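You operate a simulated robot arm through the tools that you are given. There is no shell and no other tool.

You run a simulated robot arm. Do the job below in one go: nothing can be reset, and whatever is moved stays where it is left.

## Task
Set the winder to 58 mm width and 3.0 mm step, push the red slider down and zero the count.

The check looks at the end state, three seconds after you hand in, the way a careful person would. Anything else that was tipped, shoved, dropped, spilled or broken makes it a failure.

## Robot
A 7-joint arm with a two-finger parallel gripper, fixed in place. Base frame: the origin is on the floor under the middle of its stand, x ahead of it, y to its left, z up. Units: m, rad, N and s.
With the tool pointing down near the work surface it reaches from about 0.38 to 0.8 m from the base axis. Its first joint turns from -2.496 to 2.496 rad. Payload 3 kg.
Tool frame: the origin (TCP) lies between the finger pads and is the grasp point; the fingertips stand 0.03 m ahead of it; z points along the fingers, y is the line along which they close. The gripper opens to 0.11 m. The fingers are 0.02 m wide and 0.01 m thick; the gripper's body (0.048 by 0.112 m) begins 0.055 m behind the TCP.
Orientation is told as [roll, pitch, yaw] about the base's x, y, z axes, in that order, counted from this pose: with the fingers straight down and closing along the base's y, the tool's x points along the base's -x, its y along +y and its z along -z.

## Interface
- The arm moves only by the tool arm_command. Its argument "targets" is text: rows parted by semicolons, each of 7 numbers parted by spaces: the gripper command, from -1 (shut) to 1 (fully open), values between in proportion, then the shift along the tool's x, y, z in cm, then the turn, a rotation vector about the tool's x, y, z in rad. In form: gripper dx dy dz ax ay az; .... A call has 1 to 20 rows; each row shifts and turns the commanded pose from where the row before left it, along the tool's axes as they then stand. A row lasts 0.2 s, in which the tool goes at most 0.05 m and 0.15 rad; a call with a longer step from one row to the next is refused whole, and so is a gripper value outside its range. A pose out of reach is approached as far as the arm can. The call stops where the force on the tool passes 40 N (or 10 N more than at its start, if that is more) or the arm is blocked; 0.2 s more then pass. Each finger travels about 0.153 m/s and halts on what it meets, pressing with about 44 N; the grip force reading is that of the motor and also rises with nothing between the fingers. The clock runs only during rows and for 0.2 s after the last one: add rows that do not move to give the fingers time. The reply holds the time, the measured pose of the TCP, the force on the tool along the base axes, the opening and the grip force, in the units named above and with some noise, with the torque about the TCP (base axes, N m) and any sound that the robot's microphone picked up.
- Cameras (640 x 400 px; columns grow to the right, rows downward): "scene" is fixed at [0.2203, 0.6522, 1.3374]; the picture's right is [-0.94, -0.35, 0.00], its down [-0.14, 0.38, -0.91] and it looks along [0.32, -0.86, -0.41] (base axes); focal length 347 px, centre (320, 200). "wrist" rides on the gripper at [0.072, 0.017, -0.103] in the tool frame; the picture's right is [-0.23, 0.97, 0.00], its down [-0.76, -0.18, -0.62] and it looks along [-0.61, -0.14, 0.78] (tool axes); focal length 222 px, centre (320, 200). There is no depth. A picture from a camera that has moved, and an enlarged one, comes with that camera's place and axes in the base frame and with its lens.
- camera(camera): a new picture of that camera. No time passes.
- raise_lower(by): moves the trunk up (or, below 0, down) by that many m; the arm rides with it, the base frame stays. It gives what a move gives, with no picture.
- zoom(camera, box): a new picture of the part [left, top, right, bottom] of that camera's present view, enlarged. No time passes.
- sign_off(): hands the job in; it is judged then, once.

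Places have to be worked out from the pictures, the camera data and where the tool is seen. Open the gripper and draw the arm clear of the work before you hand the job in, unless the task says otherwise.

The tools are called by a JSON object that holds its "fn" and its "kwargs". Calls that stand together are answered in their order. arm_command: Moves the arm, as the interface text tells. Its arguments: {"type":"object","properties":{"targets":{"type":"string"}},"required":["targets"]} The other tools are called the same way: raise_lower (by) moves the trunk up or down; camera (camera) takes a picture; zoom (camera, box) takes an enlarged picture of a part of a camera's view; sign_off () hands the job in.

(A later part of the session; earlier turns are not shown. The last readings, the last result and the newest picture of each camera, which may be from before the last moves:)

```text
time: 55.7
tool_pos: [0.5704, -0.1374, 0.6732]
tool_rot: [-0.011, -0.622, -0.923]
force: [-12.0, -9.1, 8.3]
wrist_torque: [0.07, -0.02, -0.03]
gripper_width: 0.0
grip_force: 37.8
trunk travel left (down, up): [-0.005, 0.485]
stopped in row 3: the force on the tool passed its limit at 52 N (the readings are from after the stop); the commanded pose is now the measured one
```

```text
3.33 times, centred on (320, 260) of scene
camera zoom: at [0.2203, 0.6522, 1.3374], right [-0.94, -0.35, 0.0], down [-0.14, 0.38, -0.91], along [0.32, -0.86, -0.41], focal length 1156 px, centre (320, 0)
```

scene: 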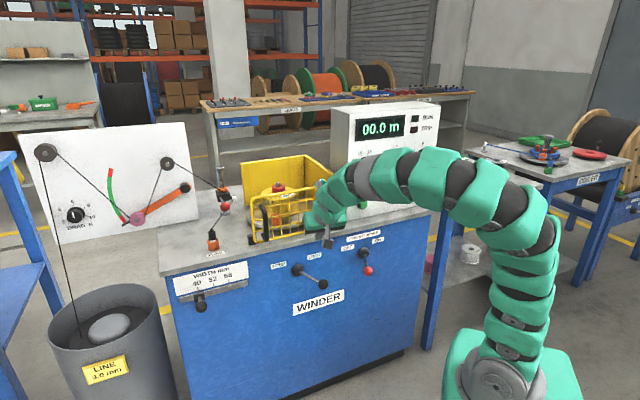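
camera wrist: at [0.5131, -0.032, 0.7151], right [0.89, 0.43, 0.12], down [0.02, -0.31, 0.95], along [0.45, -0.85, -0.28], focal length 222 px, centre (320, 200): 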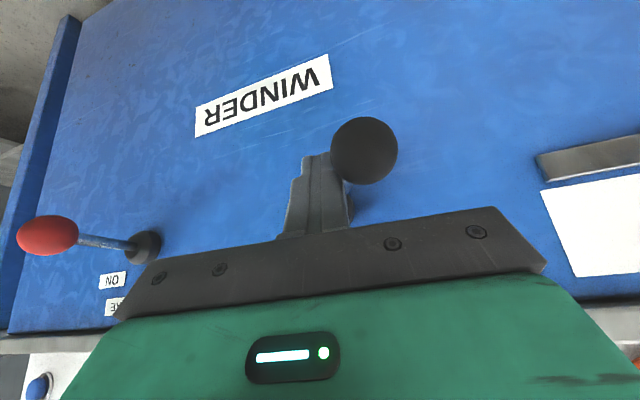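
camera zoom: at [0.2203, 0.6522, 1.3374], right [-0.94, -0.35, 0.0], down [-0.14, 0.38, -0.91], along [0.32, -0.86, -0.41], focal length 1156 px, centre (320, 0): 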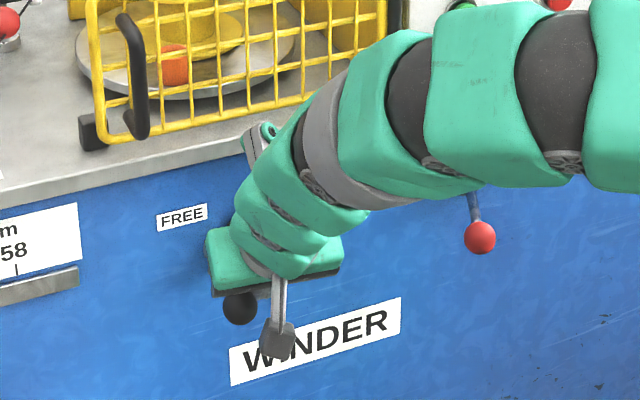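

The ball stopped moving and the force rose, so the lever appears to be at its FREE stop. I'll back off to the right and pull out to check the lever's position.

{"fn": "arm_command", "kwargs": {"targets": "-1 0 -2 0 0 0 0; -1 1.6 0 -1.2 0 0 0; -1 3.2 0 -2.3 0 0 0; -1 0 0 0 0 0 0"}}

{"fn": "camera", "kwargs": {"camera": "wrist"}}

{"fn": "zoom", "kwargs": {"camera": "scene", "box": [240, 200, 400, 320]}}

```text
time: 56.7
tool_pos: [0.5201, -0.1002, 0.6731]
tool_rot: [-0.011, -0.621, -0.921]
force: [-0.5, 0.3, 0.0]
wrist_torque: [0.01, 0.01, 0.02]
gripper_width: 0.0001
grip_force: 37.4
trunk travel left (down, up): [-0.005, 0.485]
```

```text
taken
camera wrist: at [0.4626, 0.006, 0.7151], right [0.89, 0.44, 0.12], down [0.02, -0.31, 0.95], along [0.45, -0.85, -0.28], focal length 222 px, centre (320, 200)
```

wrist: 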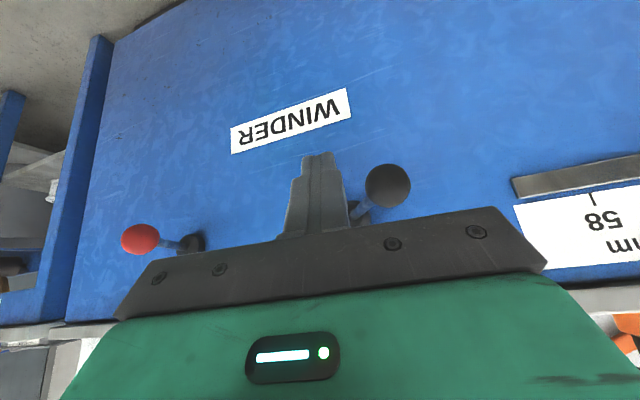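

```text
3.33 times, centred on (320, 260) of scene
camera zoom: at [0.2203, 0.6522, 1.3374], right [-0.94, -0.35, 0.0], down [-0.14, 0.38, -0.91], along [0.32, -0.86, -0.41], focal length 1156 px, centre (320, 0)
```

zoom: 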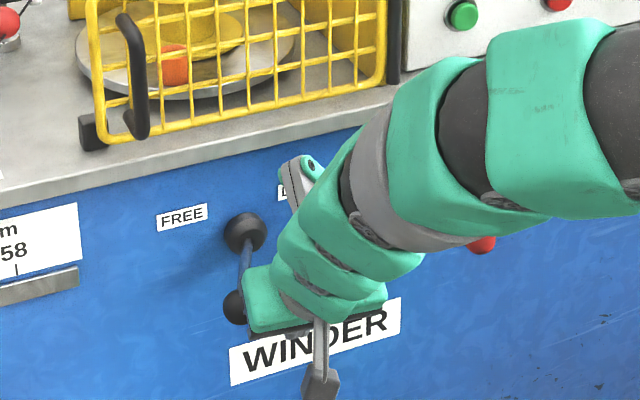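

The lever now leans to FREE and no longer moves. The width knob works out at w≈0.458, u≈0.659, z≈0.668 with its 58 target about 8.8 cm to the right. I'll back off, rise slightly and travel left to it with the fingers half open.

{"fn": "arm_command", "kwargs": {"targets": "-1 3.25 0 -2.33 0 0 0; -1 -1.75 0 -2.44 0 0 0; 0 0 4.4 0 0 0 0; 0 0 4.4 0 0 0 0; 0 0 4.4 0 0 0 0; 0 0 4.4 0 0 0 0; 0 0 4.4 0 0 0 0; 0 0 0 0 0 0 0"}}

{"fn": "camera", "kwargs": {"camera": "wrist"}}

{"fn": "camera", "kwargs": {"camera": "scene"}}

```text
time: 58.5
tool_pos: [0.6726, 0.0639, 0.7002]
tool_rot: [-0.012, -0.621, -0.92]
force: [0.1, -1.0, 0.0]
wrist_torque: [0.0, -0.02, -0.01]
gripper_width: 0.0547
grip_force: 0.1
trunk travel left (down, up): [-0.005, 0.485]
```

```text
taken
camera wrist: at [0.6159, 0.1701, 0.7426], right [0.89, 0.44, 0.12], down [0.02, -0.31, 0.95], along [0.45, -0.85, -0.28], focal length 222 px, centre (320, 200)
```

wrist: 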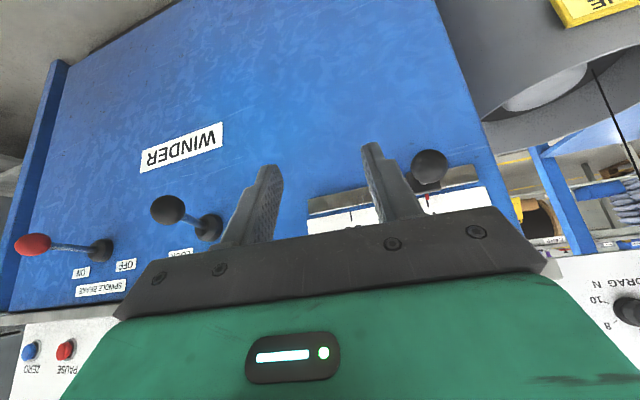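

```text
taken
```

scene: 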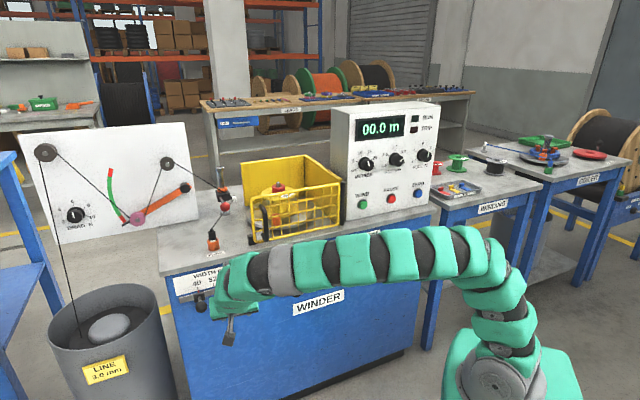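

The width knob is visible left of the open fingers at u≈0.656, z≈0.668. Zoom in on the scale and carriage.

{"fn": "zoom", "kwargs": {"camera": "wrist", "box": [290, 130, 520, 250]}}

{"fn": "zoom", "kwargs": {"camera": "scene", "box": [165, 255, 255, 325]}}

```text
2.78 times, centred on (405, 190) of wrist
camera zoom: at [0.6159, 0.1701, 0.7426], right [0.89, 0.44, 0.12], down [0.02, -0.31, 0.95], along [0.45, -0.85, -0.28], focal length 618 px, centre (84, 228)
```

zoom: 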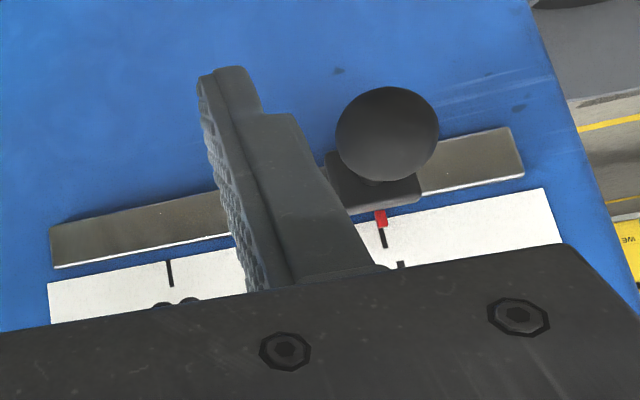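

```text
5.71 times, centred on (210, 290) of scene
camera zoom: at [0.2203, 0.6522, 1.3374], right [-0.94, -0.35, 0.0], down [-0.14, 0.38, -0.91], along [0.32, -0.86, -0.41], focal length 1982 px, centre (949, -314)
```

zoom: 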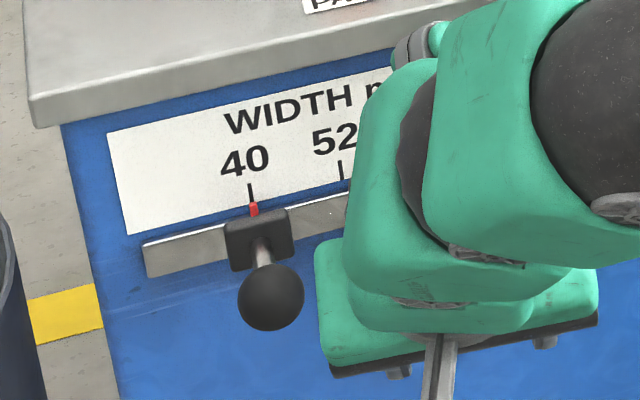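

Pre-positioning above and in front of the knob along the tool axis, fingers opened to 6.5 cm.

{"fn": "arm_command", "kwargs": {"targets": "0.18 -1.81 3.0 -0.06 0 0 0; 0.18 -1.81 3.0 -0.06 0 0 0; 0.18 -1.81 3.0 -0.06 0 0 0; 0.18 0 0 0 0 0 0"}}

{"fn": "camera", "kwargs": {"camera": "wrist"}}

```text
time: 59.5
tool_pos: [0.7708, 0.0831, 0.7336]
tool_rot: [-0.012, -0.622, -0.921]
force: [-0.3, 0.5, 0.3]
wrist_torque: [-0.04, -0.01, 0.01]
gripper_width: 0.065
grip_force: 0.1
trunk travel left (down, up): [-0.005, 0.485]
```

```text
taken
camera wrist: at [0.7139, 0.189, 0.7753], right [0.89, 0.44, 0.12], down [0.02, -0.31, 0.95], along [0.45, -0.85, -0.28], focal length 222 px, centre (320, 200)
```

wrist: 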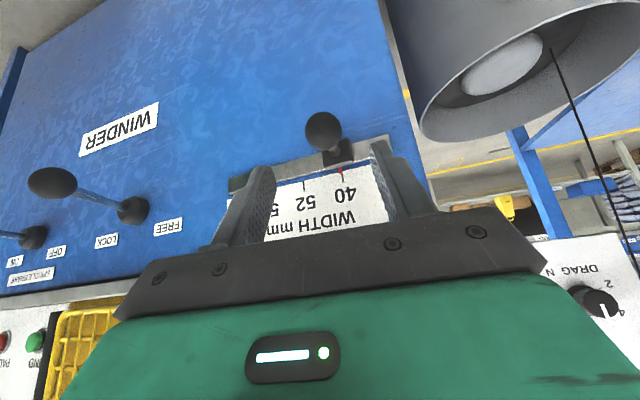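

The knob lies exactly along the tool axis between the fingers. Slide in 7.9 cm, then check.

{"fn": "arm_command", "kwargs": {"targets": "0.18 0 0.1 3.0 0 0 0; 0.18 0 0 3.0 0 0 0; 0.18 0 0 1.9 0 0 0; 0.18 0 0 0 0 0 0"}}

{"fn": "camera", "kwargs": {"camera": "wrist"}}

{"fn": "zoom", "kwargs": {"camera": "scene", "box": [165, 245, 265, 325]}}

```text
time: 60.5
tool_pos: [0.7994, 0.046, 0.6673]
tool_rot: [-0.011, -0.621, -0.921]
force: [-0.8, 0.2, -0.2]
wrist_torque: [-0.01, 0.0, -0.02]
gripper_width: 0.0651
grip_force: 0.1
trunk travel left (down, up): [-0.005, 0.485]
```

```text
taken
camera wrist: at [0.7409, 0.1524, 0.7106], right [0.89, 0.44, 0.12], down [0.02, -0.31, 0.95], along [0.45, -0.85, -0.28], focal length 222 px, centre (320, 200)
```

wrist: 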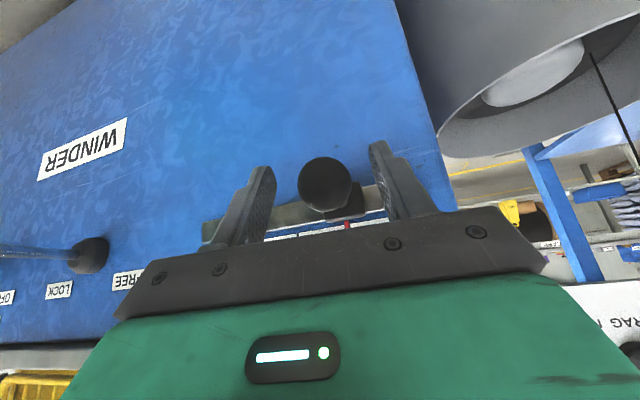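

```text
5.00 times, centred on (215, 285) of scene
camera zoom: at [0.2203, 0.6522, 1.3374], right [-0.94, -0.35, 0.0], down [-0.14, 0.38, -0.91], along [0.32, -0.86, -0.41], focal length 1734 px, centre (845, -225)
```

zoom: 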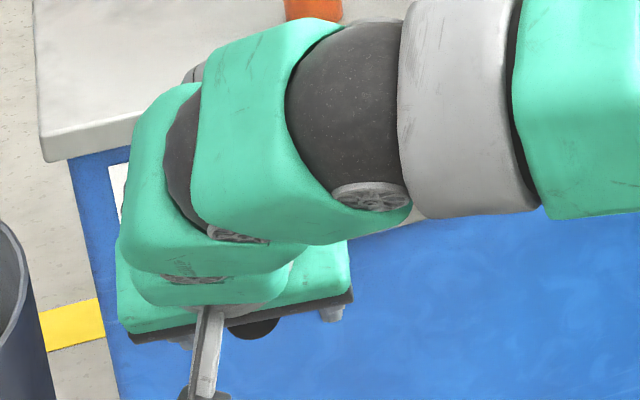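

The knob is between the fingers (3 mm off centre). Close on it.

{"fn": "arm_command", "kwargs": {"targets": "0 0 0 0 0 0 0; -0.3 0 0 0 0 0 0; -0.6 0 0 0 0 0 0; -0.6 0 0 0 0 0 0; -0.6 0 0 0 0 0 0"}}

{"fn": "zoom", "kwargs": {"camera": "wrist", "box": [200, 130, 440, 260]}}

```text
time: 61.7
tool_pos: [0.7988, 0.0466, 0.6671]
tool_rot: [-0.012, -0.621, -0.921]
force: [3.6, -1.4, 0.0]
wrist_torque: [-0.06, -0.04, 0.01]
gripper_width: 0.0313
grip_force: 44.5
trunk travel left (down, up): [-0.005, 0.485]
```

```text
2.67 times, centred on (320, 195) of wrist
camera zoom: at [0.741, 0.1524, 0.7105], right [0.89, 0.44, 0.12], down [0.02, -0.31, 0.95], along [0.45, -0.85, -0.28], focal length 592 px, centre (320, 213)
```

zoom: 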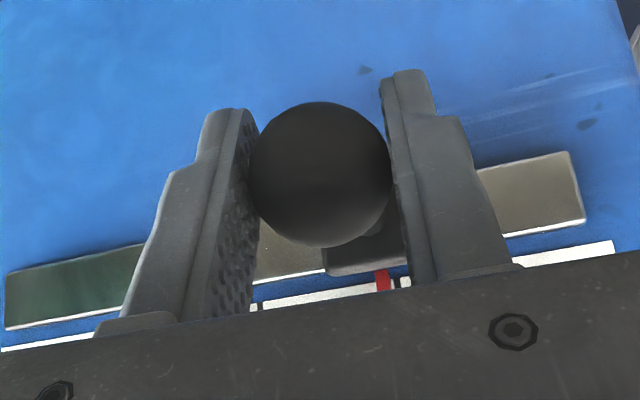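

Gripped the knob (31 mm). Slide right 2 cm first to check the carriage moves freely.

{"fn": "arm_command", "kwargs": {"targets": "-0.6 -0.01 -0.7 0.01 0 0 0; -0.6 -0.01 -0.7 0.01 0 0 0; -0.6 -0.01 -0.7 0.01 0 0 0; -0.6 0 0 0 0 0 0"}}

{"fn": "zoom", "kwargs": {"camera": "wrist", "box": [200, 130, 440, 260]}}

```text
time: 62.7
tool_pos: [0.7839, 0.0308, 0.6679]
tool_rot: [-0.011, -0.62, -0.921]
force: [22.5, -19.9, -3.0]
wrist_torque: [-0.43, -0.48, 0.16]
gripper_width: 0.0311
grip_force: 44.5
trunk travel left (down, up): [-0.005, 0.485]
```

```text
2.67 times, centred on (320, 195) of wrist
camera zoom: at [0.7258, 0.1374, 0.7105], right [0.89, 0.44, 0.12], down [0.02, -0.31, 0.95], along [0.45, -0.85, -0.28], focal length 592 px, centre (320, 213)
```

zoom: 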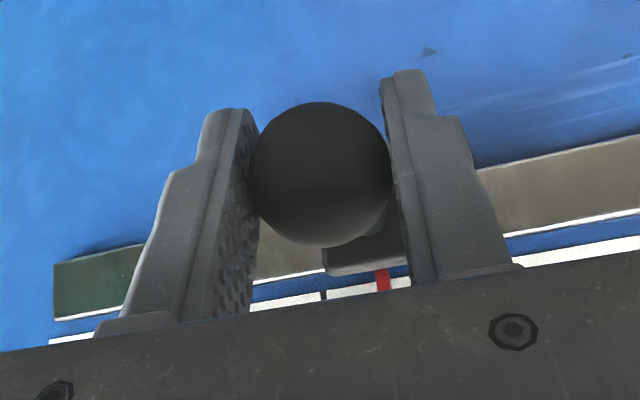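

The carriage slides freely (so the lock is released), but a 30 N side force shows the rail runs at about 46° rather than my assumed 38°. I'll correct for that and continue 4.5 cm along the true rail direction.

{"fn": "arm_command", "kwargs": {"targets": "-0.6 -0.27 0 0.19 0 0 0; -0.6 -0.12 -0.99 0.09 0 0 0; -0.6 -0.12 -0.99 0.09 0 0 0; -0.6 -0.12 -0.99 0.09 0 0 0; -0.6 -0.12 -0.99 0.09 0 0 0; -0.6 -0.06 -0.5 0.045 0 0 0; -0.6 0 0 0 0 0 0"}}

{"fn": "zoom", "kwargs": {"camera": "wrist", "box": [200, 130, 440, 260]}}

{"fn": "camera", "kwargs": {"camera": "scene"}}

```text
time: 64.3
tool_pos: [0.7507, -0.0009, 0.6679]
tool_rot: [-0.014, -0.619, -0.919]
force: [-14.9, 12.9, -3.2]
wrist_torque: [0.09, 0.05, 0.04]
gripper_width: 0.0313
grip_force: 45.3
trunk travel left (down, up): [-0.005, 0.485]
```

```text
2.67 times, centred on (320, 195) of wrist
camera zoom: at [0.6937, 0.1051, 0.7105], right [0.89, 0.44, 0.12], down [0.02, -0.31, 0.95], along [0.45, -0.85, -0.28], focal length 592 px, centre (320, 213)
```

zoom: 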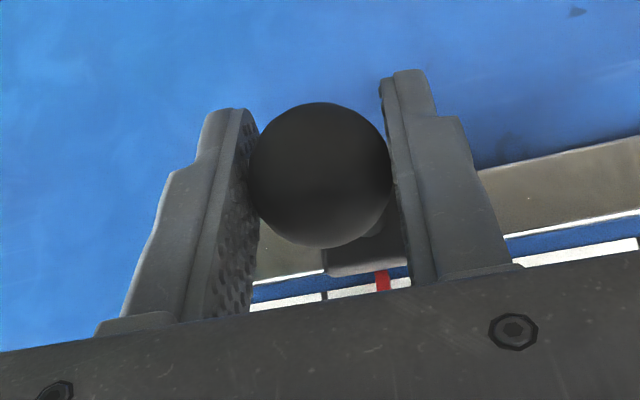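

```text
taken
```

scene: 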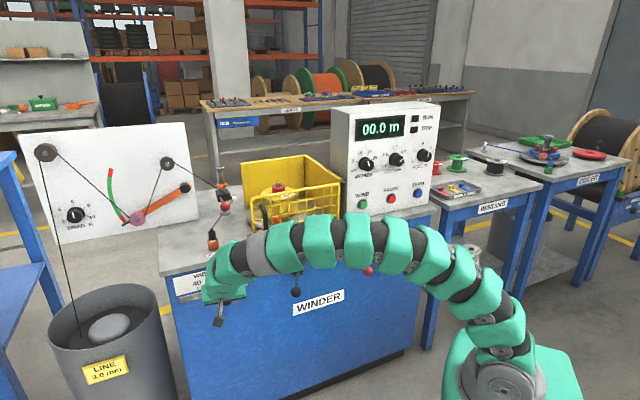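

The pointer is now ~2.2 cm short of the 58 tick. I'll relieve the side force and move 1.9 cm more, then fine-tune by eye.

{"fn": "arm_command", "kwargs": {"targets": "-0.6 0.16 0 -0.12 0 0 0; -0.6 -0.1 -0.95 0.07 0 0 0; -0.6 -0.1 -0.94 0.07 0 0 0; -0.6 0 0 0 0 0 0; -0.6 0 0 0 0 0 0"}}

{"fn": "zoom", "kwargs": {"camera": "wrist", "box": [300, 190, 380, 250]}}

{"fn": "zoom", "kwargs": {"camera": "scene", "box": [165, 255, 285, 325]}}

```text
time: 65.5
tool_pos: [0.7375, -0.0121, 0.6674]
tool_rot: [-0.015, -0.62, -0.918]
force: [1.0, -5.6, -13.0]
wrist_torque: [-0.52, -0.24, 0.1]
gripper_width: 0.0314
grip_force: 45.0
trunk travel left (down, up): [-0.005, 0.485]
```

```text
6.67 times, centred on (340, 220) of wrist
camera zoom: at [0.6808, 0.0922, 0.7105], right [0.89, 0.44, 0.12], down [0.02, -0.31, 0.95], along [0.45, -0.85, -0.28], focal length 1481 px, centre (187, 67)
```

zoom: 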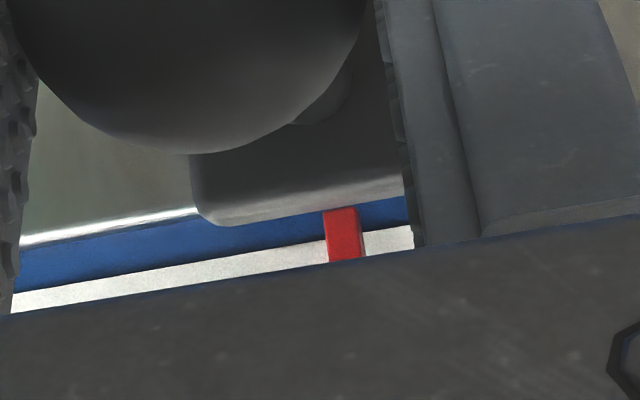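

```text
5.33 times, centred on (225, 290) of scene
camera zoom: at [0.2203, 0.6522, 1.3374], right [-0.94, -0.35, 0.0], down [-0.14, 0.38, -0.91], along [0.32, -0.86, -0.41], focal length 1850 px, centre (827, -280)
```

zoom: 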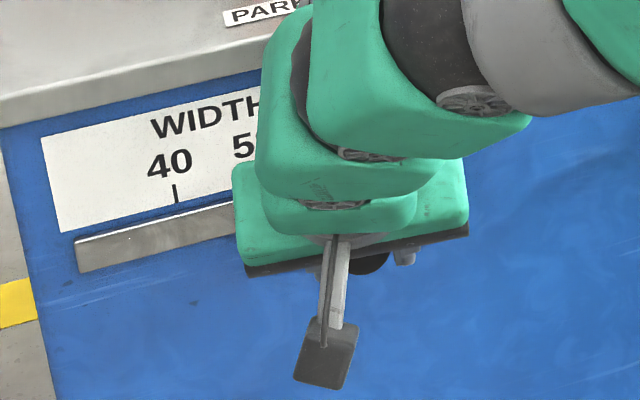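

The 58 tick is now hidden behind the pointer, so we're within a few mm. I'll release and back off along the tool axis to read the scale clearly.

{"fn": "arm_command", "kwargs": {"targets": "-0.3 0 0 0 0 0 0; 0 0 0 0 0 0 0; 0.18 0 0 0 0 0 0; 0.18 0 0 -3 0 0 0; 0.18 0 0 -4 0 0 0; 0.18 0 0 -4 0 0 0; 0.18 0 0 0 0 0 0"}}

{"fn": "camera", "kwargs": {"camera": "wrist"}}

{"fn": "zoom", "kwargs": {"camera": "wrist", "box": [290, 120, 390, 200]}}

```text
time: 67.1
tool_pos: [0.6992, 0.0379, 0.7578]
tool_rot: [-0.013, -0.621, -0.921]
force: [0.5, -0.7, -0.7]
wrist_torque: [-0.03, 0.0, -0.02]
gripper_width: 0.0647
grip_force: 0.0
trunk travel left (down, up): [-0.005, 0.485]
```

```text
taken
camera wrist: at [0.6424, 0.1438, 0.8009], right [0.89, 0.44, 0.12], down [0.02, -0.31, 0.95], along [0.45, -0.85, -0.28], focal length 222 px, centre (320, 200)
```

wrist: 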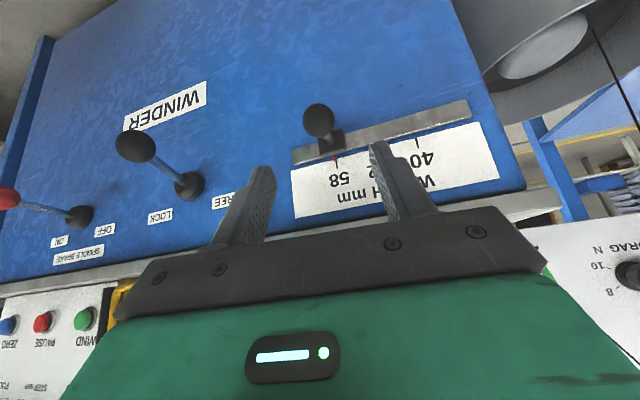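

```text
5.00 times, centred on (340, 160) of wrist
camera zoom: at [0.6424, 0.1438, 0.8009], right [0.89, 0.44, 0.12], down [0.02, -0.31, 0.95], along [0.45, -0.85, -0.28], focal length 1111 px, centre (220, 400)
```

zoom: 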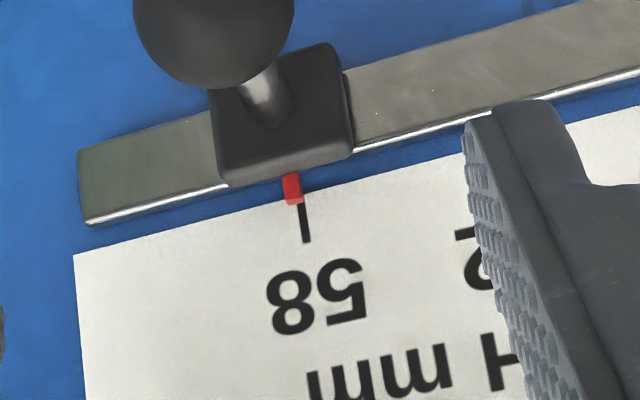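

The pointer is right at the 58 tick. Let me check the residual offset at higher magnification from both cameras.

{"fn": "zoom", "kwargs": {"camera": "wrist", "box": [325, 145, 365, 175]}}

{"fn": "zoom", "kwargs": {"camera": "scene", "box": [195, 260, 255, 310]}}

```text
13.33 times, centred on (345, 160) of wrist
camera zoom: at [0.6424, 0.1438, 0.8009], right [0.89, 0.44, 0.12], down [0.02, -0.31, 0.95], along [0.45, -0.85, -0.28], focal length 2962 px, centre (-13, 733)
```

zoom: 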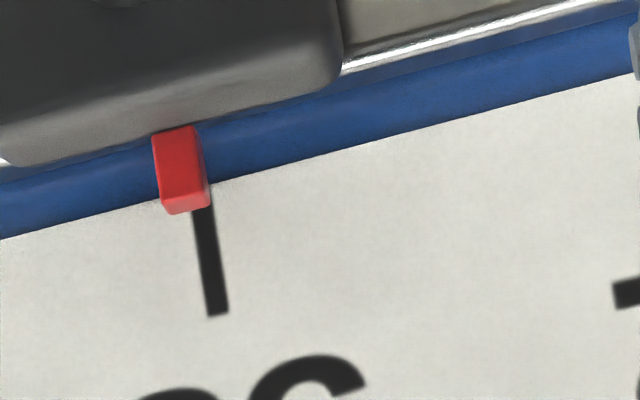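

```text
8.00 times, centred on (225, 285) of scene
camera zoom: at [0.2203, 0.6522, 1.3374], right [-0.94, -0.35, 0.0], down [-0.14, 0.38, -0.91], along [0.32, -0.86, -0.41], focal length 2775 px, centre (1080, -480)
```

zoom: 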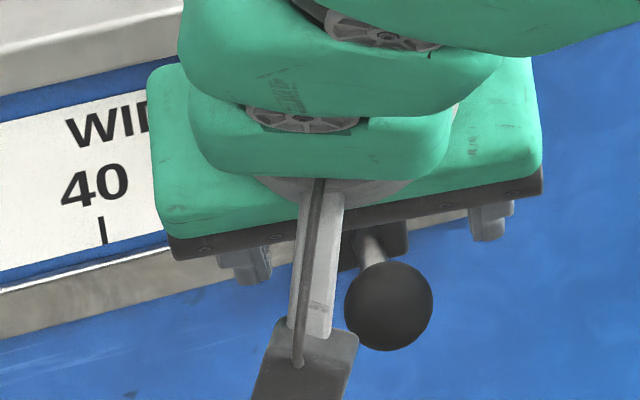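

The pointer is on 58 within about half a millimetre (allowing for parallax). Now I'll return the lever to LOCK: close the fingers, move to the left side of the lever ball, level with it.

{"fn": "arm_command", "kwargs": {"targets": "-1 0 -4.5 0 0 0 0; -1 0 -4.5 0 0 0 0; -1 0 -4.5 0 0 0 0; -1 2.47 0 3.46 0 0 0; -1 2.47 0 3.46 0 0 0; -1 0 0 0 0 0 0"}}

{"fn": "camera", "kwargs": {"camera": "wrist"}}

{"fn": "zoom", "kwargs": {"camera": "scene", "box": [160, 220, 340, 330]}}

```text
time: 68.5
tool_pos: [0.5909, -0.0432, 0.674]
tool_rot: [-0.013, -0.62, -0.92]
force: [0.4, 0.3, -0.1]
wrist_torque: [0.03, 0.0, 0.01]
gripper_width: 0.0
grip_force: 37.3
trunk travel left (down, up): [-0.005, 0.485]
```

```text
taken
camera wrist: at [0.5333, 0.0626, 0.7172], right [0.89, 0.44, 0.12], down [0.02, -0.31, 0.95], along [0.45, -0.85, -0.28], focal length 222 px, centre (320, 200)
```

wrist: 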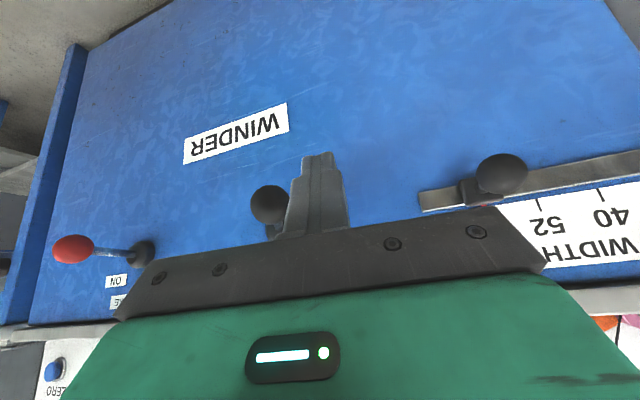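

```text
3.56 times, centred on (250, 275) of scene
camera zoom: at [0.2203, 0.6522, 1.3374], right [-0.94, -0.35, 0.0], down [-0.14, 0.38, -0.91], along [0.32, -0.86, -0.41], focal length 1233 px, centre (569, -67)
```

zoom: 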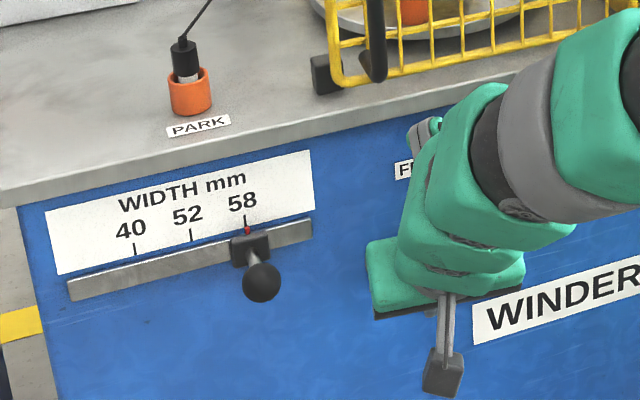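

WIDTH reads 58 in the scene view. The finger is left of the lever ball; move forward 5 cm beside it.

{"fn": "arm_command", "kwargs": {"targets": "-1 -2.1 0 1.5 0 0 0; -1 -2.1 0 1.5 0 0 0; -1 0 0 0 0 0 0"}}

{"fn": "camera", "kwargs": {"camera": "wrist"}}

```text
time: 69.3
tool_pos: [0.6221, -0.0847, 0.6743]
tool_rot: [-0.013, -0.62, -0.921]
force: [0.1, 0.7, -0.2]
wrist_torque: [0.01, -0.02, 0.02]
gripper_width: 0.0001
grip_force: 37.6
trunk travel left (down, up): [-0.005, 0.485]
```

```text
taken
camera wrist: at [0.5643, 0.0209, 0.7175], right [0.89, 0.44, 0.12], down [0.02, -0.31, 0.95], along [0.45, -0.85, -0.28], focal length 222 px, centre (320, 200)
```

wrist: 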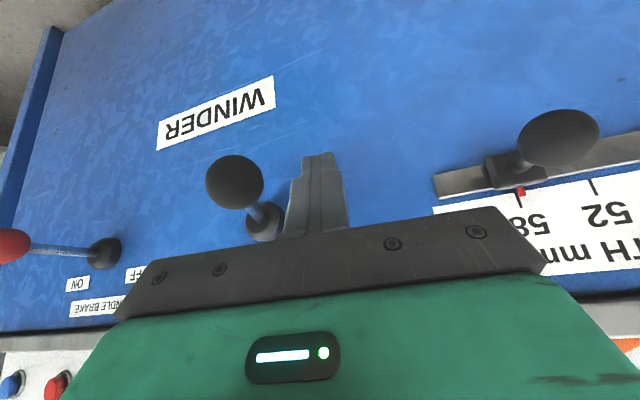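

Finger is in place with the knob on its right. Sweep right (-u) to swing the lever back to LOCK.

{"fn": "arm_command", "kwargs": {"targets": "-1 0 -1.5 0 0 0 0; -1 0 -1.5 0 0 0 0; -1 0 -1.5 0 0 0 0; -1 0 -1.5 0 0 0 0; -1 0 -1.5 0 0 0 0; -1 0 0 0 0 0 0"}}

{"fn": "camera", "kwargs": {"camera": "wrist"}}

{"fn": "zoom", "kwargs": {"camera": "scene", "box": [240, 200, 400, 320]}}

```text
time: 70.7
tool_pos: [0.5617, -0.1307, 0.6763]
tool_rot: [-0.013, -0.621, -0.921]
force: [-0.3, 0.6, -0.4]
wrist_torque: [-0.01, -0.02, -0.04]
gripper_width: 0.0
grip_force: 37.1
trunk travel left (down, up): [-0.005, 0.485]
```

```text
taken
camera wrist: at [0.5046, -0.0233, 0.7186], right [0.89, 0.44, 0.12], down [0.02, -0.31, 0.95], along [0.45, -0.85, -0.28], focal length 222 px, centre (320, 200)
```

wrist: 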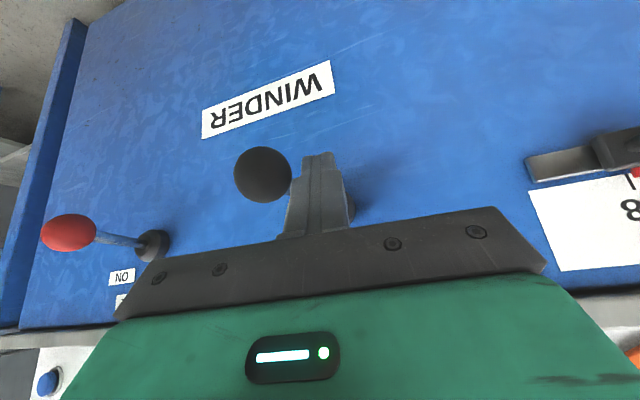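

```text
3.33 times, centred on (320, 260) of scene
camera zoom: at [0.2203, 0.6522, 1.3374], right [-0.94, -0.35, 0.0], down [-0.14, 0.38, -0.91], along [0.32, -0.86, -0.41], focal length 1156 px, centre (320, 0)
```

zoom: 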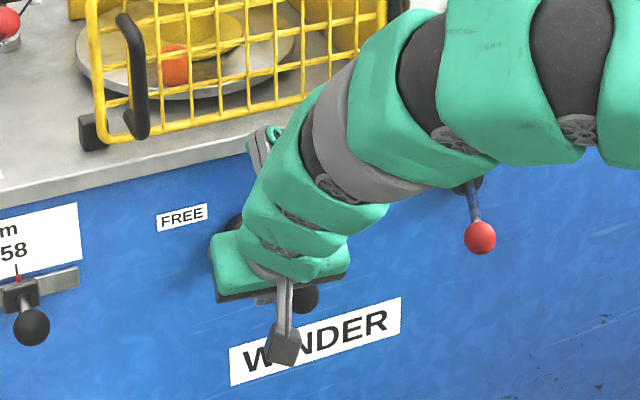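

Lever is past centre (ball u≈0.327). Continue right in small steps until its LOCK stop.

{"fn": "arm_command", "kwargs": {"targets": "-1 0 -0.9 0 0 0 0; -1 0 -0.9 0 0 0 0; -1 0 -0.8 0 0 0 0; -1 0 -0.7 0 0 0 0; -1 0 -0.6 0 0 0 0; -1 0 0 0 0 0 0"}}

{"fn": "camera", "kwargs": {"camera": "wrist"}}

```text
time: 72.1
tool_pos: [0.5339, -0.1498, 0.6756]
tool_rot: [-0.01, -0.622, -0.919]
force: [25.5, 27.0, -4.6]
wrist_torque: [0.47, -0.13, 0.44]
gripper_width: 0.0001
grip_force: 37.3
trunk travel left (down, up): [-0.005, 0.485]
```

```text
taken
camera wrist: at [0.4755, -0.045, 0.7186], right [0.89, 0.44, 0.12], down [0.02, -0.31, 0.95], along [0.46, -0.84, -0.28], focal length 222 px, centre (320, 200)
```

wrist: 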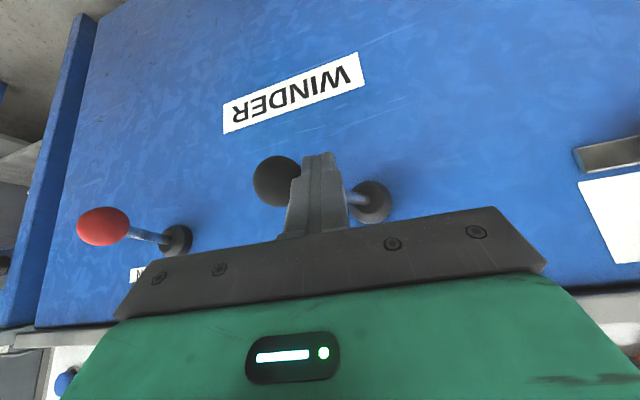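

Force rose to 37 N at the stop. Back off left slightly, pull out toward the robot, and check the lever.

{"fn": "arm_command", "kwargs": {"targets": "-1 0 2 0 0 0 0; -1 2.4 0 -1.75 0 0 0; -1 2.4 0 -1.75 0 0 0; -1 -2.3 0 -3.25 0 0 0; -1 0 0 0 0 0 0"}}

{"fn": "camera", "kwargs": {"camera": "wrist"}}

{"fn": "zoom", "kwargs": {"camera": "scene", "box": [160, 220, 400, 320]}}

```text
time: 73.3
tool_pos: [0.513, -0.0938, 0.7167]
tool_rot: [-0.011, -0.62, -0.92]
force: [0.0, -0.1, 0.1]
wrist_torque: [0.0, 0.02, 0.0]
gripper_width: 0.0
grip_force: 37.8
trunk travel left (down, up): [-0.005, 0.485]
```

```text
taken
camera wrist: at [0.4546, 0.0127, 0.7594], right [0.89, 0.44, 0.12], down [0.02, -0.31, 0.95], along [0.45, -0.85, -0.28], focal length 222 px, centre (320, 200)
```

wrist: 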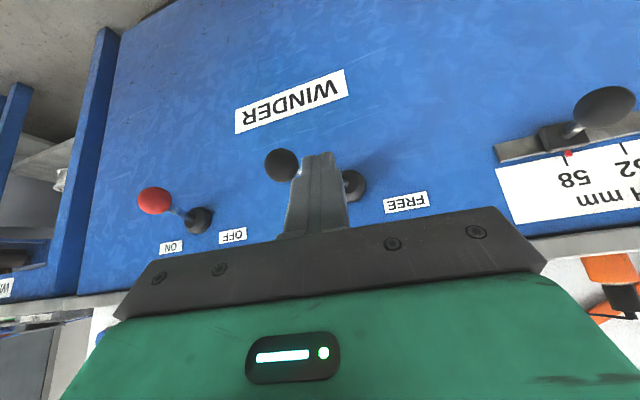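

```text
2.67 times, centred on (280, 270) of scene
camera zoom: at [0.2203, 0.6522, 1.3374], right [-0.94, -0.35, 0.0], down [-0.14, 0.38, -0.91], along [0.32, -0.86, -0.41], focal length 925 px, centre (427, 13)
```

zoom: 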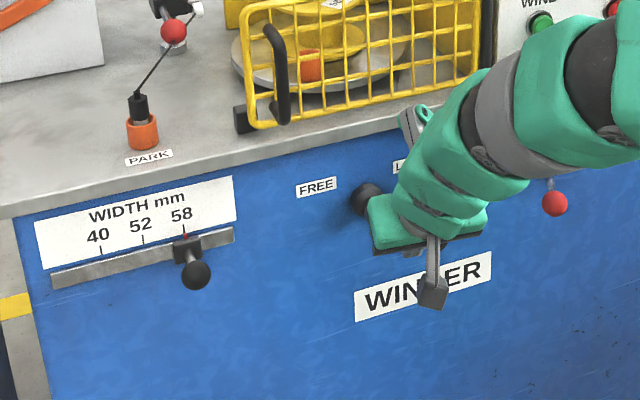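

LOCK is restored (ball back at u≈0.30) and the width stays at 58. Now the red slider: the post is far out (≈0.97 m) so I'll raise the trunk fully for reach, then turn the tool to yaw ≈+0.3 with a slight outward tilt, in free space.

{"fn": "raise_lower", "kwargs": {"by": 0.48}}

{"fn": "arm_command", "kwargs": {"targets": "-1 0 0 0 -0.087 0 -0.122; -1 0 0 0 -0.087 0 -0.122; -1 0 0 0 -0.087 0 -0.122; -1 0 0 0 -0.087 0 -0.122; -1 0 0 0 -0.087 0 -0.122; -1 0 0 0 -0.087 0 -0.122; -1 0 0 0 -0.087 0 -0.122; -1 0 0 0 -0.087 0 -0.122; -1 0 0 0 0 0.135 0; -1 0 0 0 0 0.135 0; -1 0 0 0 0 0 0"}}

{"fn": "camera", "kwargs": {"camera": "wrist"}}

{"fn": "camera", "kwargs": {"camera": "scene"}}

```text
refused: 0.48 is not a number from -0.4 to 0.4
```

```text
time: 75.7
tool_pos: [0.5118, -0.0929, 0.7169]
tool_rot: [-0.007, -0.34, 0.274]
force: [-0.6, -0.2, -0.4]
wrist_torque: [0.0, 0.02, -0.01]
gripper_width: 0.0001
grip_force: 37.7
trunk travel left (down, up): [-0.005, 0.485]
```

```text
taken
camera wrist: at [0.4078, -0.1033, 0.7906], right [-0.05, 1.0, 0.07], down [0.54, -0.03, 0.84], along [0.84, 0.08, -0.53], focal length 222 px, centre (320, 200)
```

wrist: 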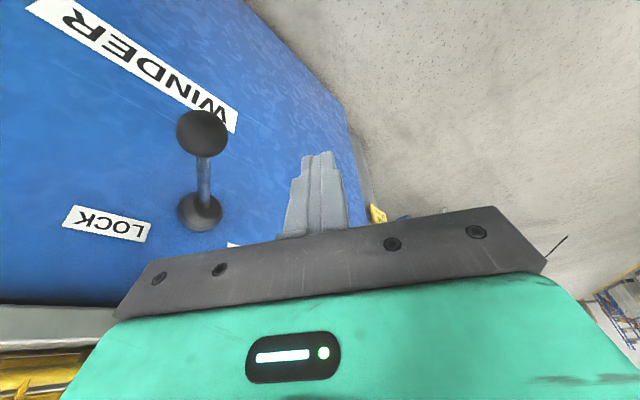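

```text
taken
```

scene: 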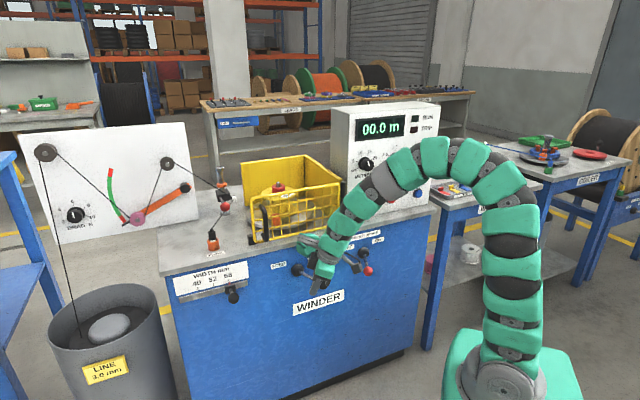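

The raise was refused (0.4 m per-call limit), so the turn happened low; no contact force resulted. I'll raise the trunk in two steps now — the column above the hand is clear.

{"fn": "raise_lower", "kwargs": {"by": 0.3}}

{"fn": "raise_lower", "kwargs": {"by": 0.18}}

{"fn": "camera", "kwargs": {"camera": "scene"}}

{"fn": "camera", "kwargs": {"camera": "wrist"}}

```text
time: 78.7
tool_pos: [0.512, -0.0919, 1.0167]
tool_rot: [-0.005, -0.339, 0.272]
force: [0.6, 0.0, 0.5]
wrist_torque: [0.0, 0.0, -0.01]
gripper_width: 0.0
grip_force: 37.7
trunk travel left (down, up): [-0.305, 0.185]
```

```text
time: 80.7
tool_pos: [0.512, -0.0929, 1.1961]
tool_rot: [-0.005, -0.342, 0.272]
force: [0.0, -0.2, 0.0]
wrist_torque: [-0.03, 0.02, -0.01]
gripper_width: 0.0
grip_force: 37.5
trunk travel left (down, up): [-0.485, 0.005]
```

```text
taken
```

scene: 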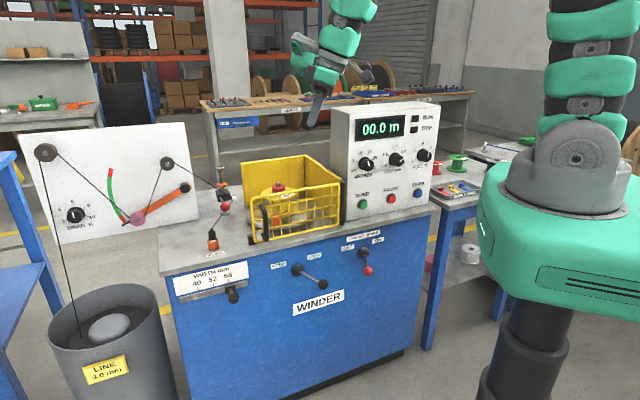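

```text
taken
camera wrist: at [0.408, -0.1034, 1.2703], right [-0.05, 1.0, 0.07], down [0.54, -0.03, 0.84], along [0.84, 0.08, -0.53], focal length 222 px, centre (320, 200)
```

wrist: 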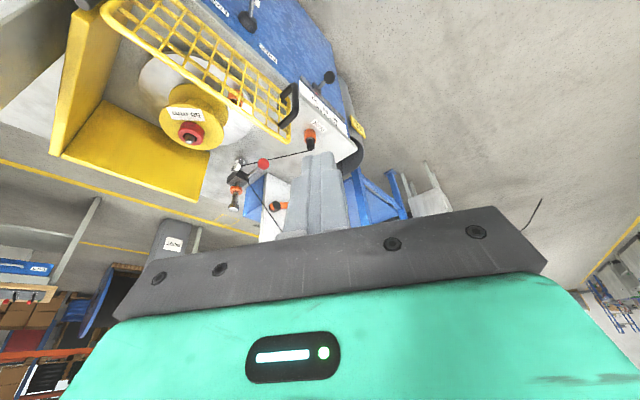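

All clear and raised (count 00.0 m, lever at LOCK, width at 58). Zoom on the post and slider from here.

{"fn": "zoom", "kwargs": {"camera": "wrist", "box": [190, 80, 330, 220]}}

{"fn": "zoom", "kwargs": {"camera": "scene", "box": [190, 170, 260, 230]}}

```text
2.86 times, centred on (260, 150) of wrist
camera zoom: at [0.408, -0.1034, 1.2703], right [-0.05, 1.0, 0.07], down [0.54, -0.03, 0.84], along [0.84, 0.08, -0.53], focal length 635 px, centre (491, 343)
```

zoom: 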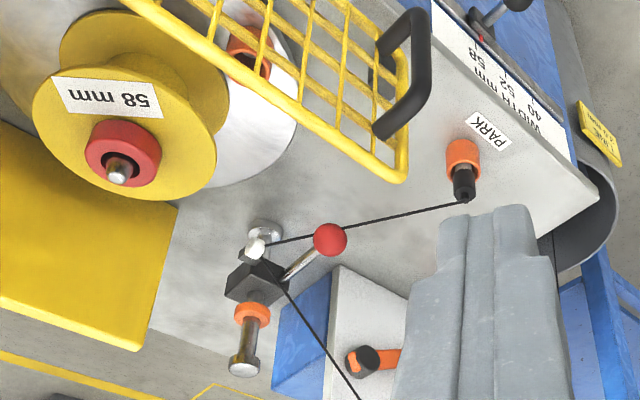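

```text
6.67 times, centred on (225, 200) of scene
camera zoom: at [0.2203, 0.6522, 1.3374], right [-0.94, -0.35, 0.0], down [-0.14, 0.38, -0.91], along [0.32, -0.86, -0.41], focal length 2312 px, centre (953, 200)
```

zoom: 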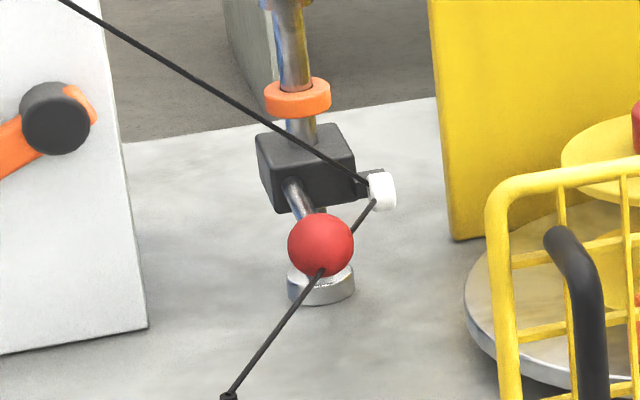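

The orange ring on the post rose with the width setting (it is the width stop), so the red-knobbed block is the traverse slider; its ball is at about (0.873, -0.206, 0.851), with ~4 cm of travel below. I'll approach above it, stopping short.

{"fn": "arm_command", "kwargs": {"targets": "-1 -2.06 -2.06 3.23 0 0 0; -1 -2.06 -2.06 3.23 0 0 0; -1 -2.06 -2.06 3.23 0 0 0; -1 -2.06 -2.06 3.23 0 0 0; -1 -2.06 -2.06 3.23 0 0 0; -1 -2.06 -2.06 3.23 0 0 0; -1 -2.06 -2.06 3.23 0 0 0; -1 -2.06 -2.06 3.23 0 0 0; -1 0 0 0 0 0 0"}}

{"fn": "camera", "kwargs": {"camera": "wrist"}}

{"fn": "camera", "kwargs": {"camera": "scene"}}

```text
time: 82.7
tool_pos: [0.7901, -0.1876, 1.0089]
tool_rot: [-0.006, -0.34, 0.273]
force: [0.1, 0.2, -0.1]
wrist_torque: [0.03, -0.03, -0.05]
gripper_width: 0.0
grip_force: 38.0
trunk travel left (down, up): [-0.485, 0.005]
```

```text
taken
camera wrist: at [0.6856, -0.1991, 1.0822], right [-0.05, 1.0, 0.07], down [0.54, -0.03, 0.84], along [0.84, 0.08, -0.53], focal length 222 px, centre (320, 200)
```

wrist: 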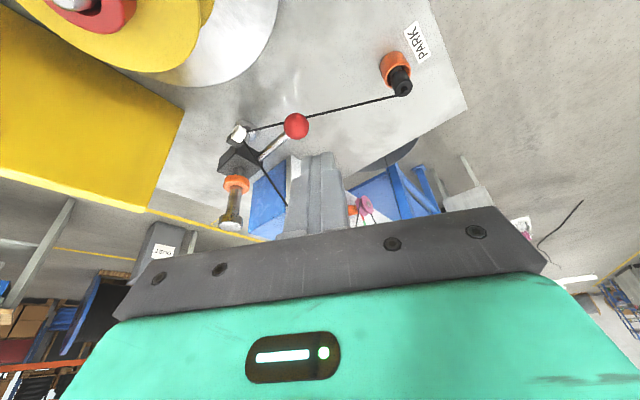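

```text
taken
```

scene: 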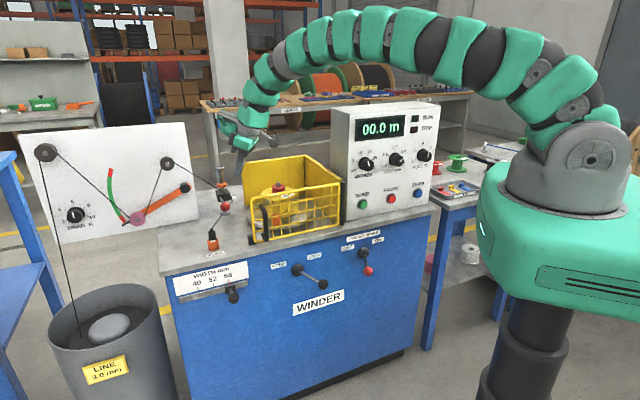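

Reachable, no contact. Zoom to refine the ball position from this closer view.

{"fn": "zoom", "kwargs": {"camera": "wrist", "box": [200, 80, 340, 240]}}

```text
2.50 times, centred on (270, 160) of wrist
camera zoom: at [0.6856, -0.1991, 1.0822], right [-0.05, 1.0, 0.07], down [0.54, -0.03, 0.84], along [0.84, 0.08, -0.53], focal length 555 px, centre (445, 300)
```

zoom: 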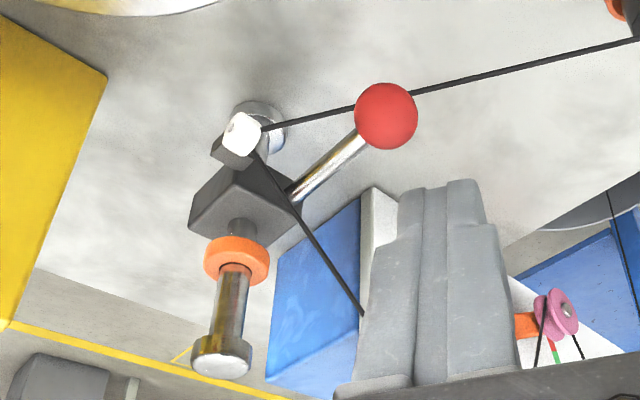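

Ball refined to (0.874, -0.205, 0.851). Descend to ~1.5 cm above it.

{"fn": "arm_command", "kwargs": {"targets": "-1 -0.81 -1.31 3.8 0 0 0; -1 -0.81 -1.31 3.8 0 0 0; -1 -0.81 -1.31 3.8 0 0 0; -1 0 0 0 0 0 0"}}

{"fn": "camera", "kwargs": {"camera": "wrist"}}

{"fn": "zoom", "kwargs": {"camera": "scene", "box": [180, 130, 300, 250]}}

```text
time: 83.7
tool_pos: [0.8404, -0.2027, 0.928]
tool_rot: [-0.006, -0.34, 0.272]
force: [0.2, 0.4, -0.7]
wrist_torque: [-0.02, -0.01, 0.03]
gripper_width: 0.0001
grip_force: 37.2
out of reach, approached as far as the arm can: row 3
trunk travel left (down, up): [-0.485, 0.005]
```

```text
taken
camera wrist: at [0.737, -0.2129, 1.0016], right [-0.05, 1.0, 0.07], down [0.54, -0.03, 0.84], along [0.84, 0.08, -0.53], focal length 222 px, centre (320, 200)
```

wrist: 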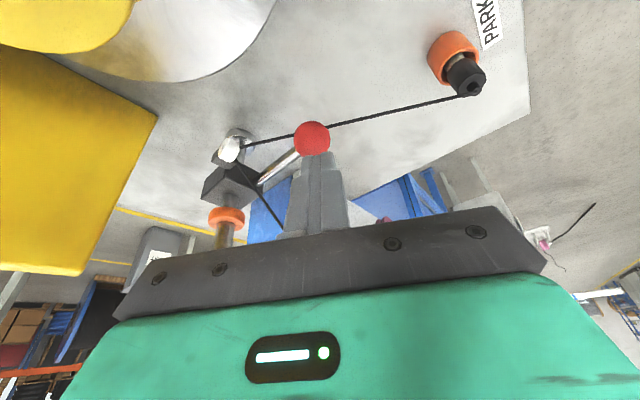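

```text
3.33 times, centred on (240, 190) of scene
camera zoom: at [0.2203, 0.6522, 1.3374], right [-0.94, -0.35, 0.0], down [-0.14, 0.38, -0.91], along [0.32, -0.86, -0.41], focal length 1156 px, centre (587, 233)
```

zoom: 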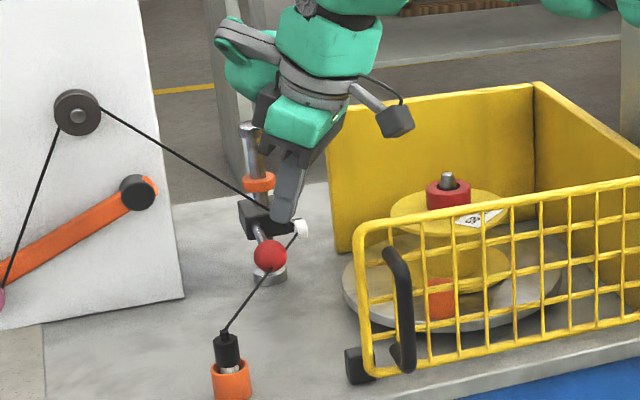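

The tilt limits reach here; the slider needs 2 cm more. I'll tilt the tool further outward (θ≈0.6) and trim the yaw to about 0.15, which keeps the camera clear of the spool and gate.

{"fn": "arm_command", "kwargs": {"targets": "-1 0 0 -0.5 0 -0.13 0; -1 0 0 -0.5 0 -0.13 0; -1 0 0 0 0.069 0 0.101; -1 0 0 0 0 0 0"}}

{"fn": "camera", "kwargs": {"camera": "wrist"}}

{"fn": "zoom", "kwargs": {"camera": "scene", "box": [180, 130, 300, 250]}}

```text
time: 84.7
tool_pos: [0.8366, -0.2027, 0.9362]
tool_rot: [-0.004, -0.6, 0.153]
force: [-0.3, 0.0, 0.1]
wrist_torque: [-0.01, 0.01, -0.04]
gripper_width: 0.0
grip_force: 37.7
trunk travel left (down, up): [-0.485, 0.005]
```

```text
taken
camera wrist: at [0.7175, -0.204, 0.9812], right [0.04, 0.99, 0.12], down [0.3, -0.13, 0.95], along [0.95, 0.0, -0.3], focal length 222 px, centre (320, 200)
```

wrist: 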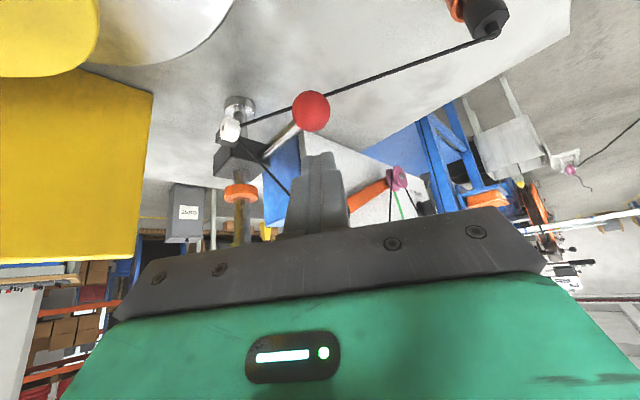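

```text
3.33 times, centred on (240, 190) of scene
camera zoom: at [0.2203, 0.6522, 1.3374], right [-0.94, -0.35, 0.0], down [-0.14, 0.38, -0.91], along [0.32, -0.86, -0.41], focal length 1156 px, centre (587, 233)
```

zoom: 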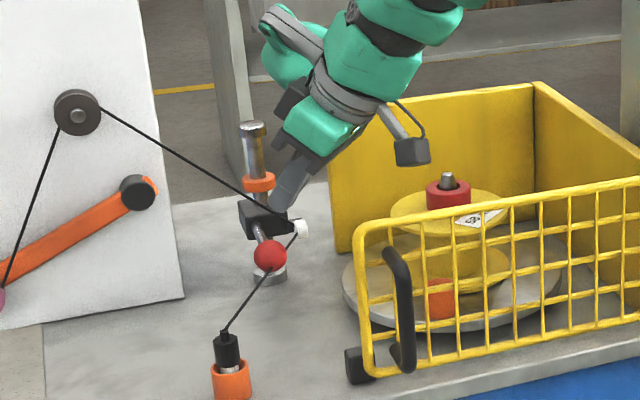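

Good orientation with clearances all round. I'll place the fingertip's lower edge 2 cm directly above the ball's top so the push is vertical.

{"fn": "arm_command", "kwargs": {"targets": "-1 -0.64 -0.3 1.58 0 0 0; -1 -0.64 -0.3 1.57 0 0 0; -1 0 0 0 0 0 0"}}

{"fn": "zoom", "kwargs": {"camera": "wrist", "box": [210, 60, 410, 240]}}

{"fn": "zoom", "kwargs": {"camera": "scene", "box": [190, 150, 280, 230]}}

```text
time: 85.5
tool_pos: [0.8646, -0.206, 0.9182]
tool_rot: [-0.005, -0.601, 0.15]
force: [0.9, 0.2, 0.1]
wrist_torque: [-0.01, -0.01, 0.0]
gripper_width: 0.0
grip_force: 38.1
trunk travel left (down, up): [-0.485, 0.005]
```

```text
2.22 times, centred on (310, 150) of wrist
camera zoom: at [0.7463, -0.2067, 0.9627], right [0.04, 0.99, 0.12], down [0.3, -0.13, 0.95], along [0.95, 0.0, -0.3], focal length 494 px, centre (342, 311)
```

zoom: 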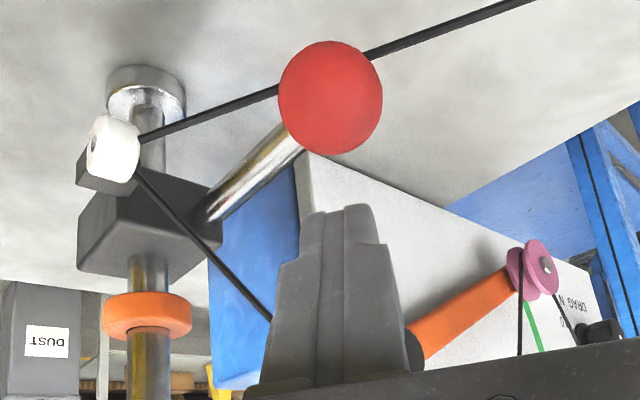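

```text
5.00 times, centred on (235, 190) of scene
camera zoom: at [0.2203, 0.6522, 1.3374], right [-0.94, -0.35, 0.0], down [-0.14, 0.38, -0.91], along [0.32, -0.86, -0.41], focal length 1734 px, centre (745, 250)
```

zoom: 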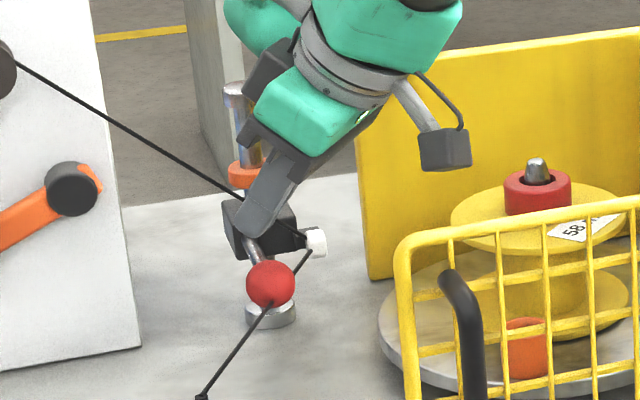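

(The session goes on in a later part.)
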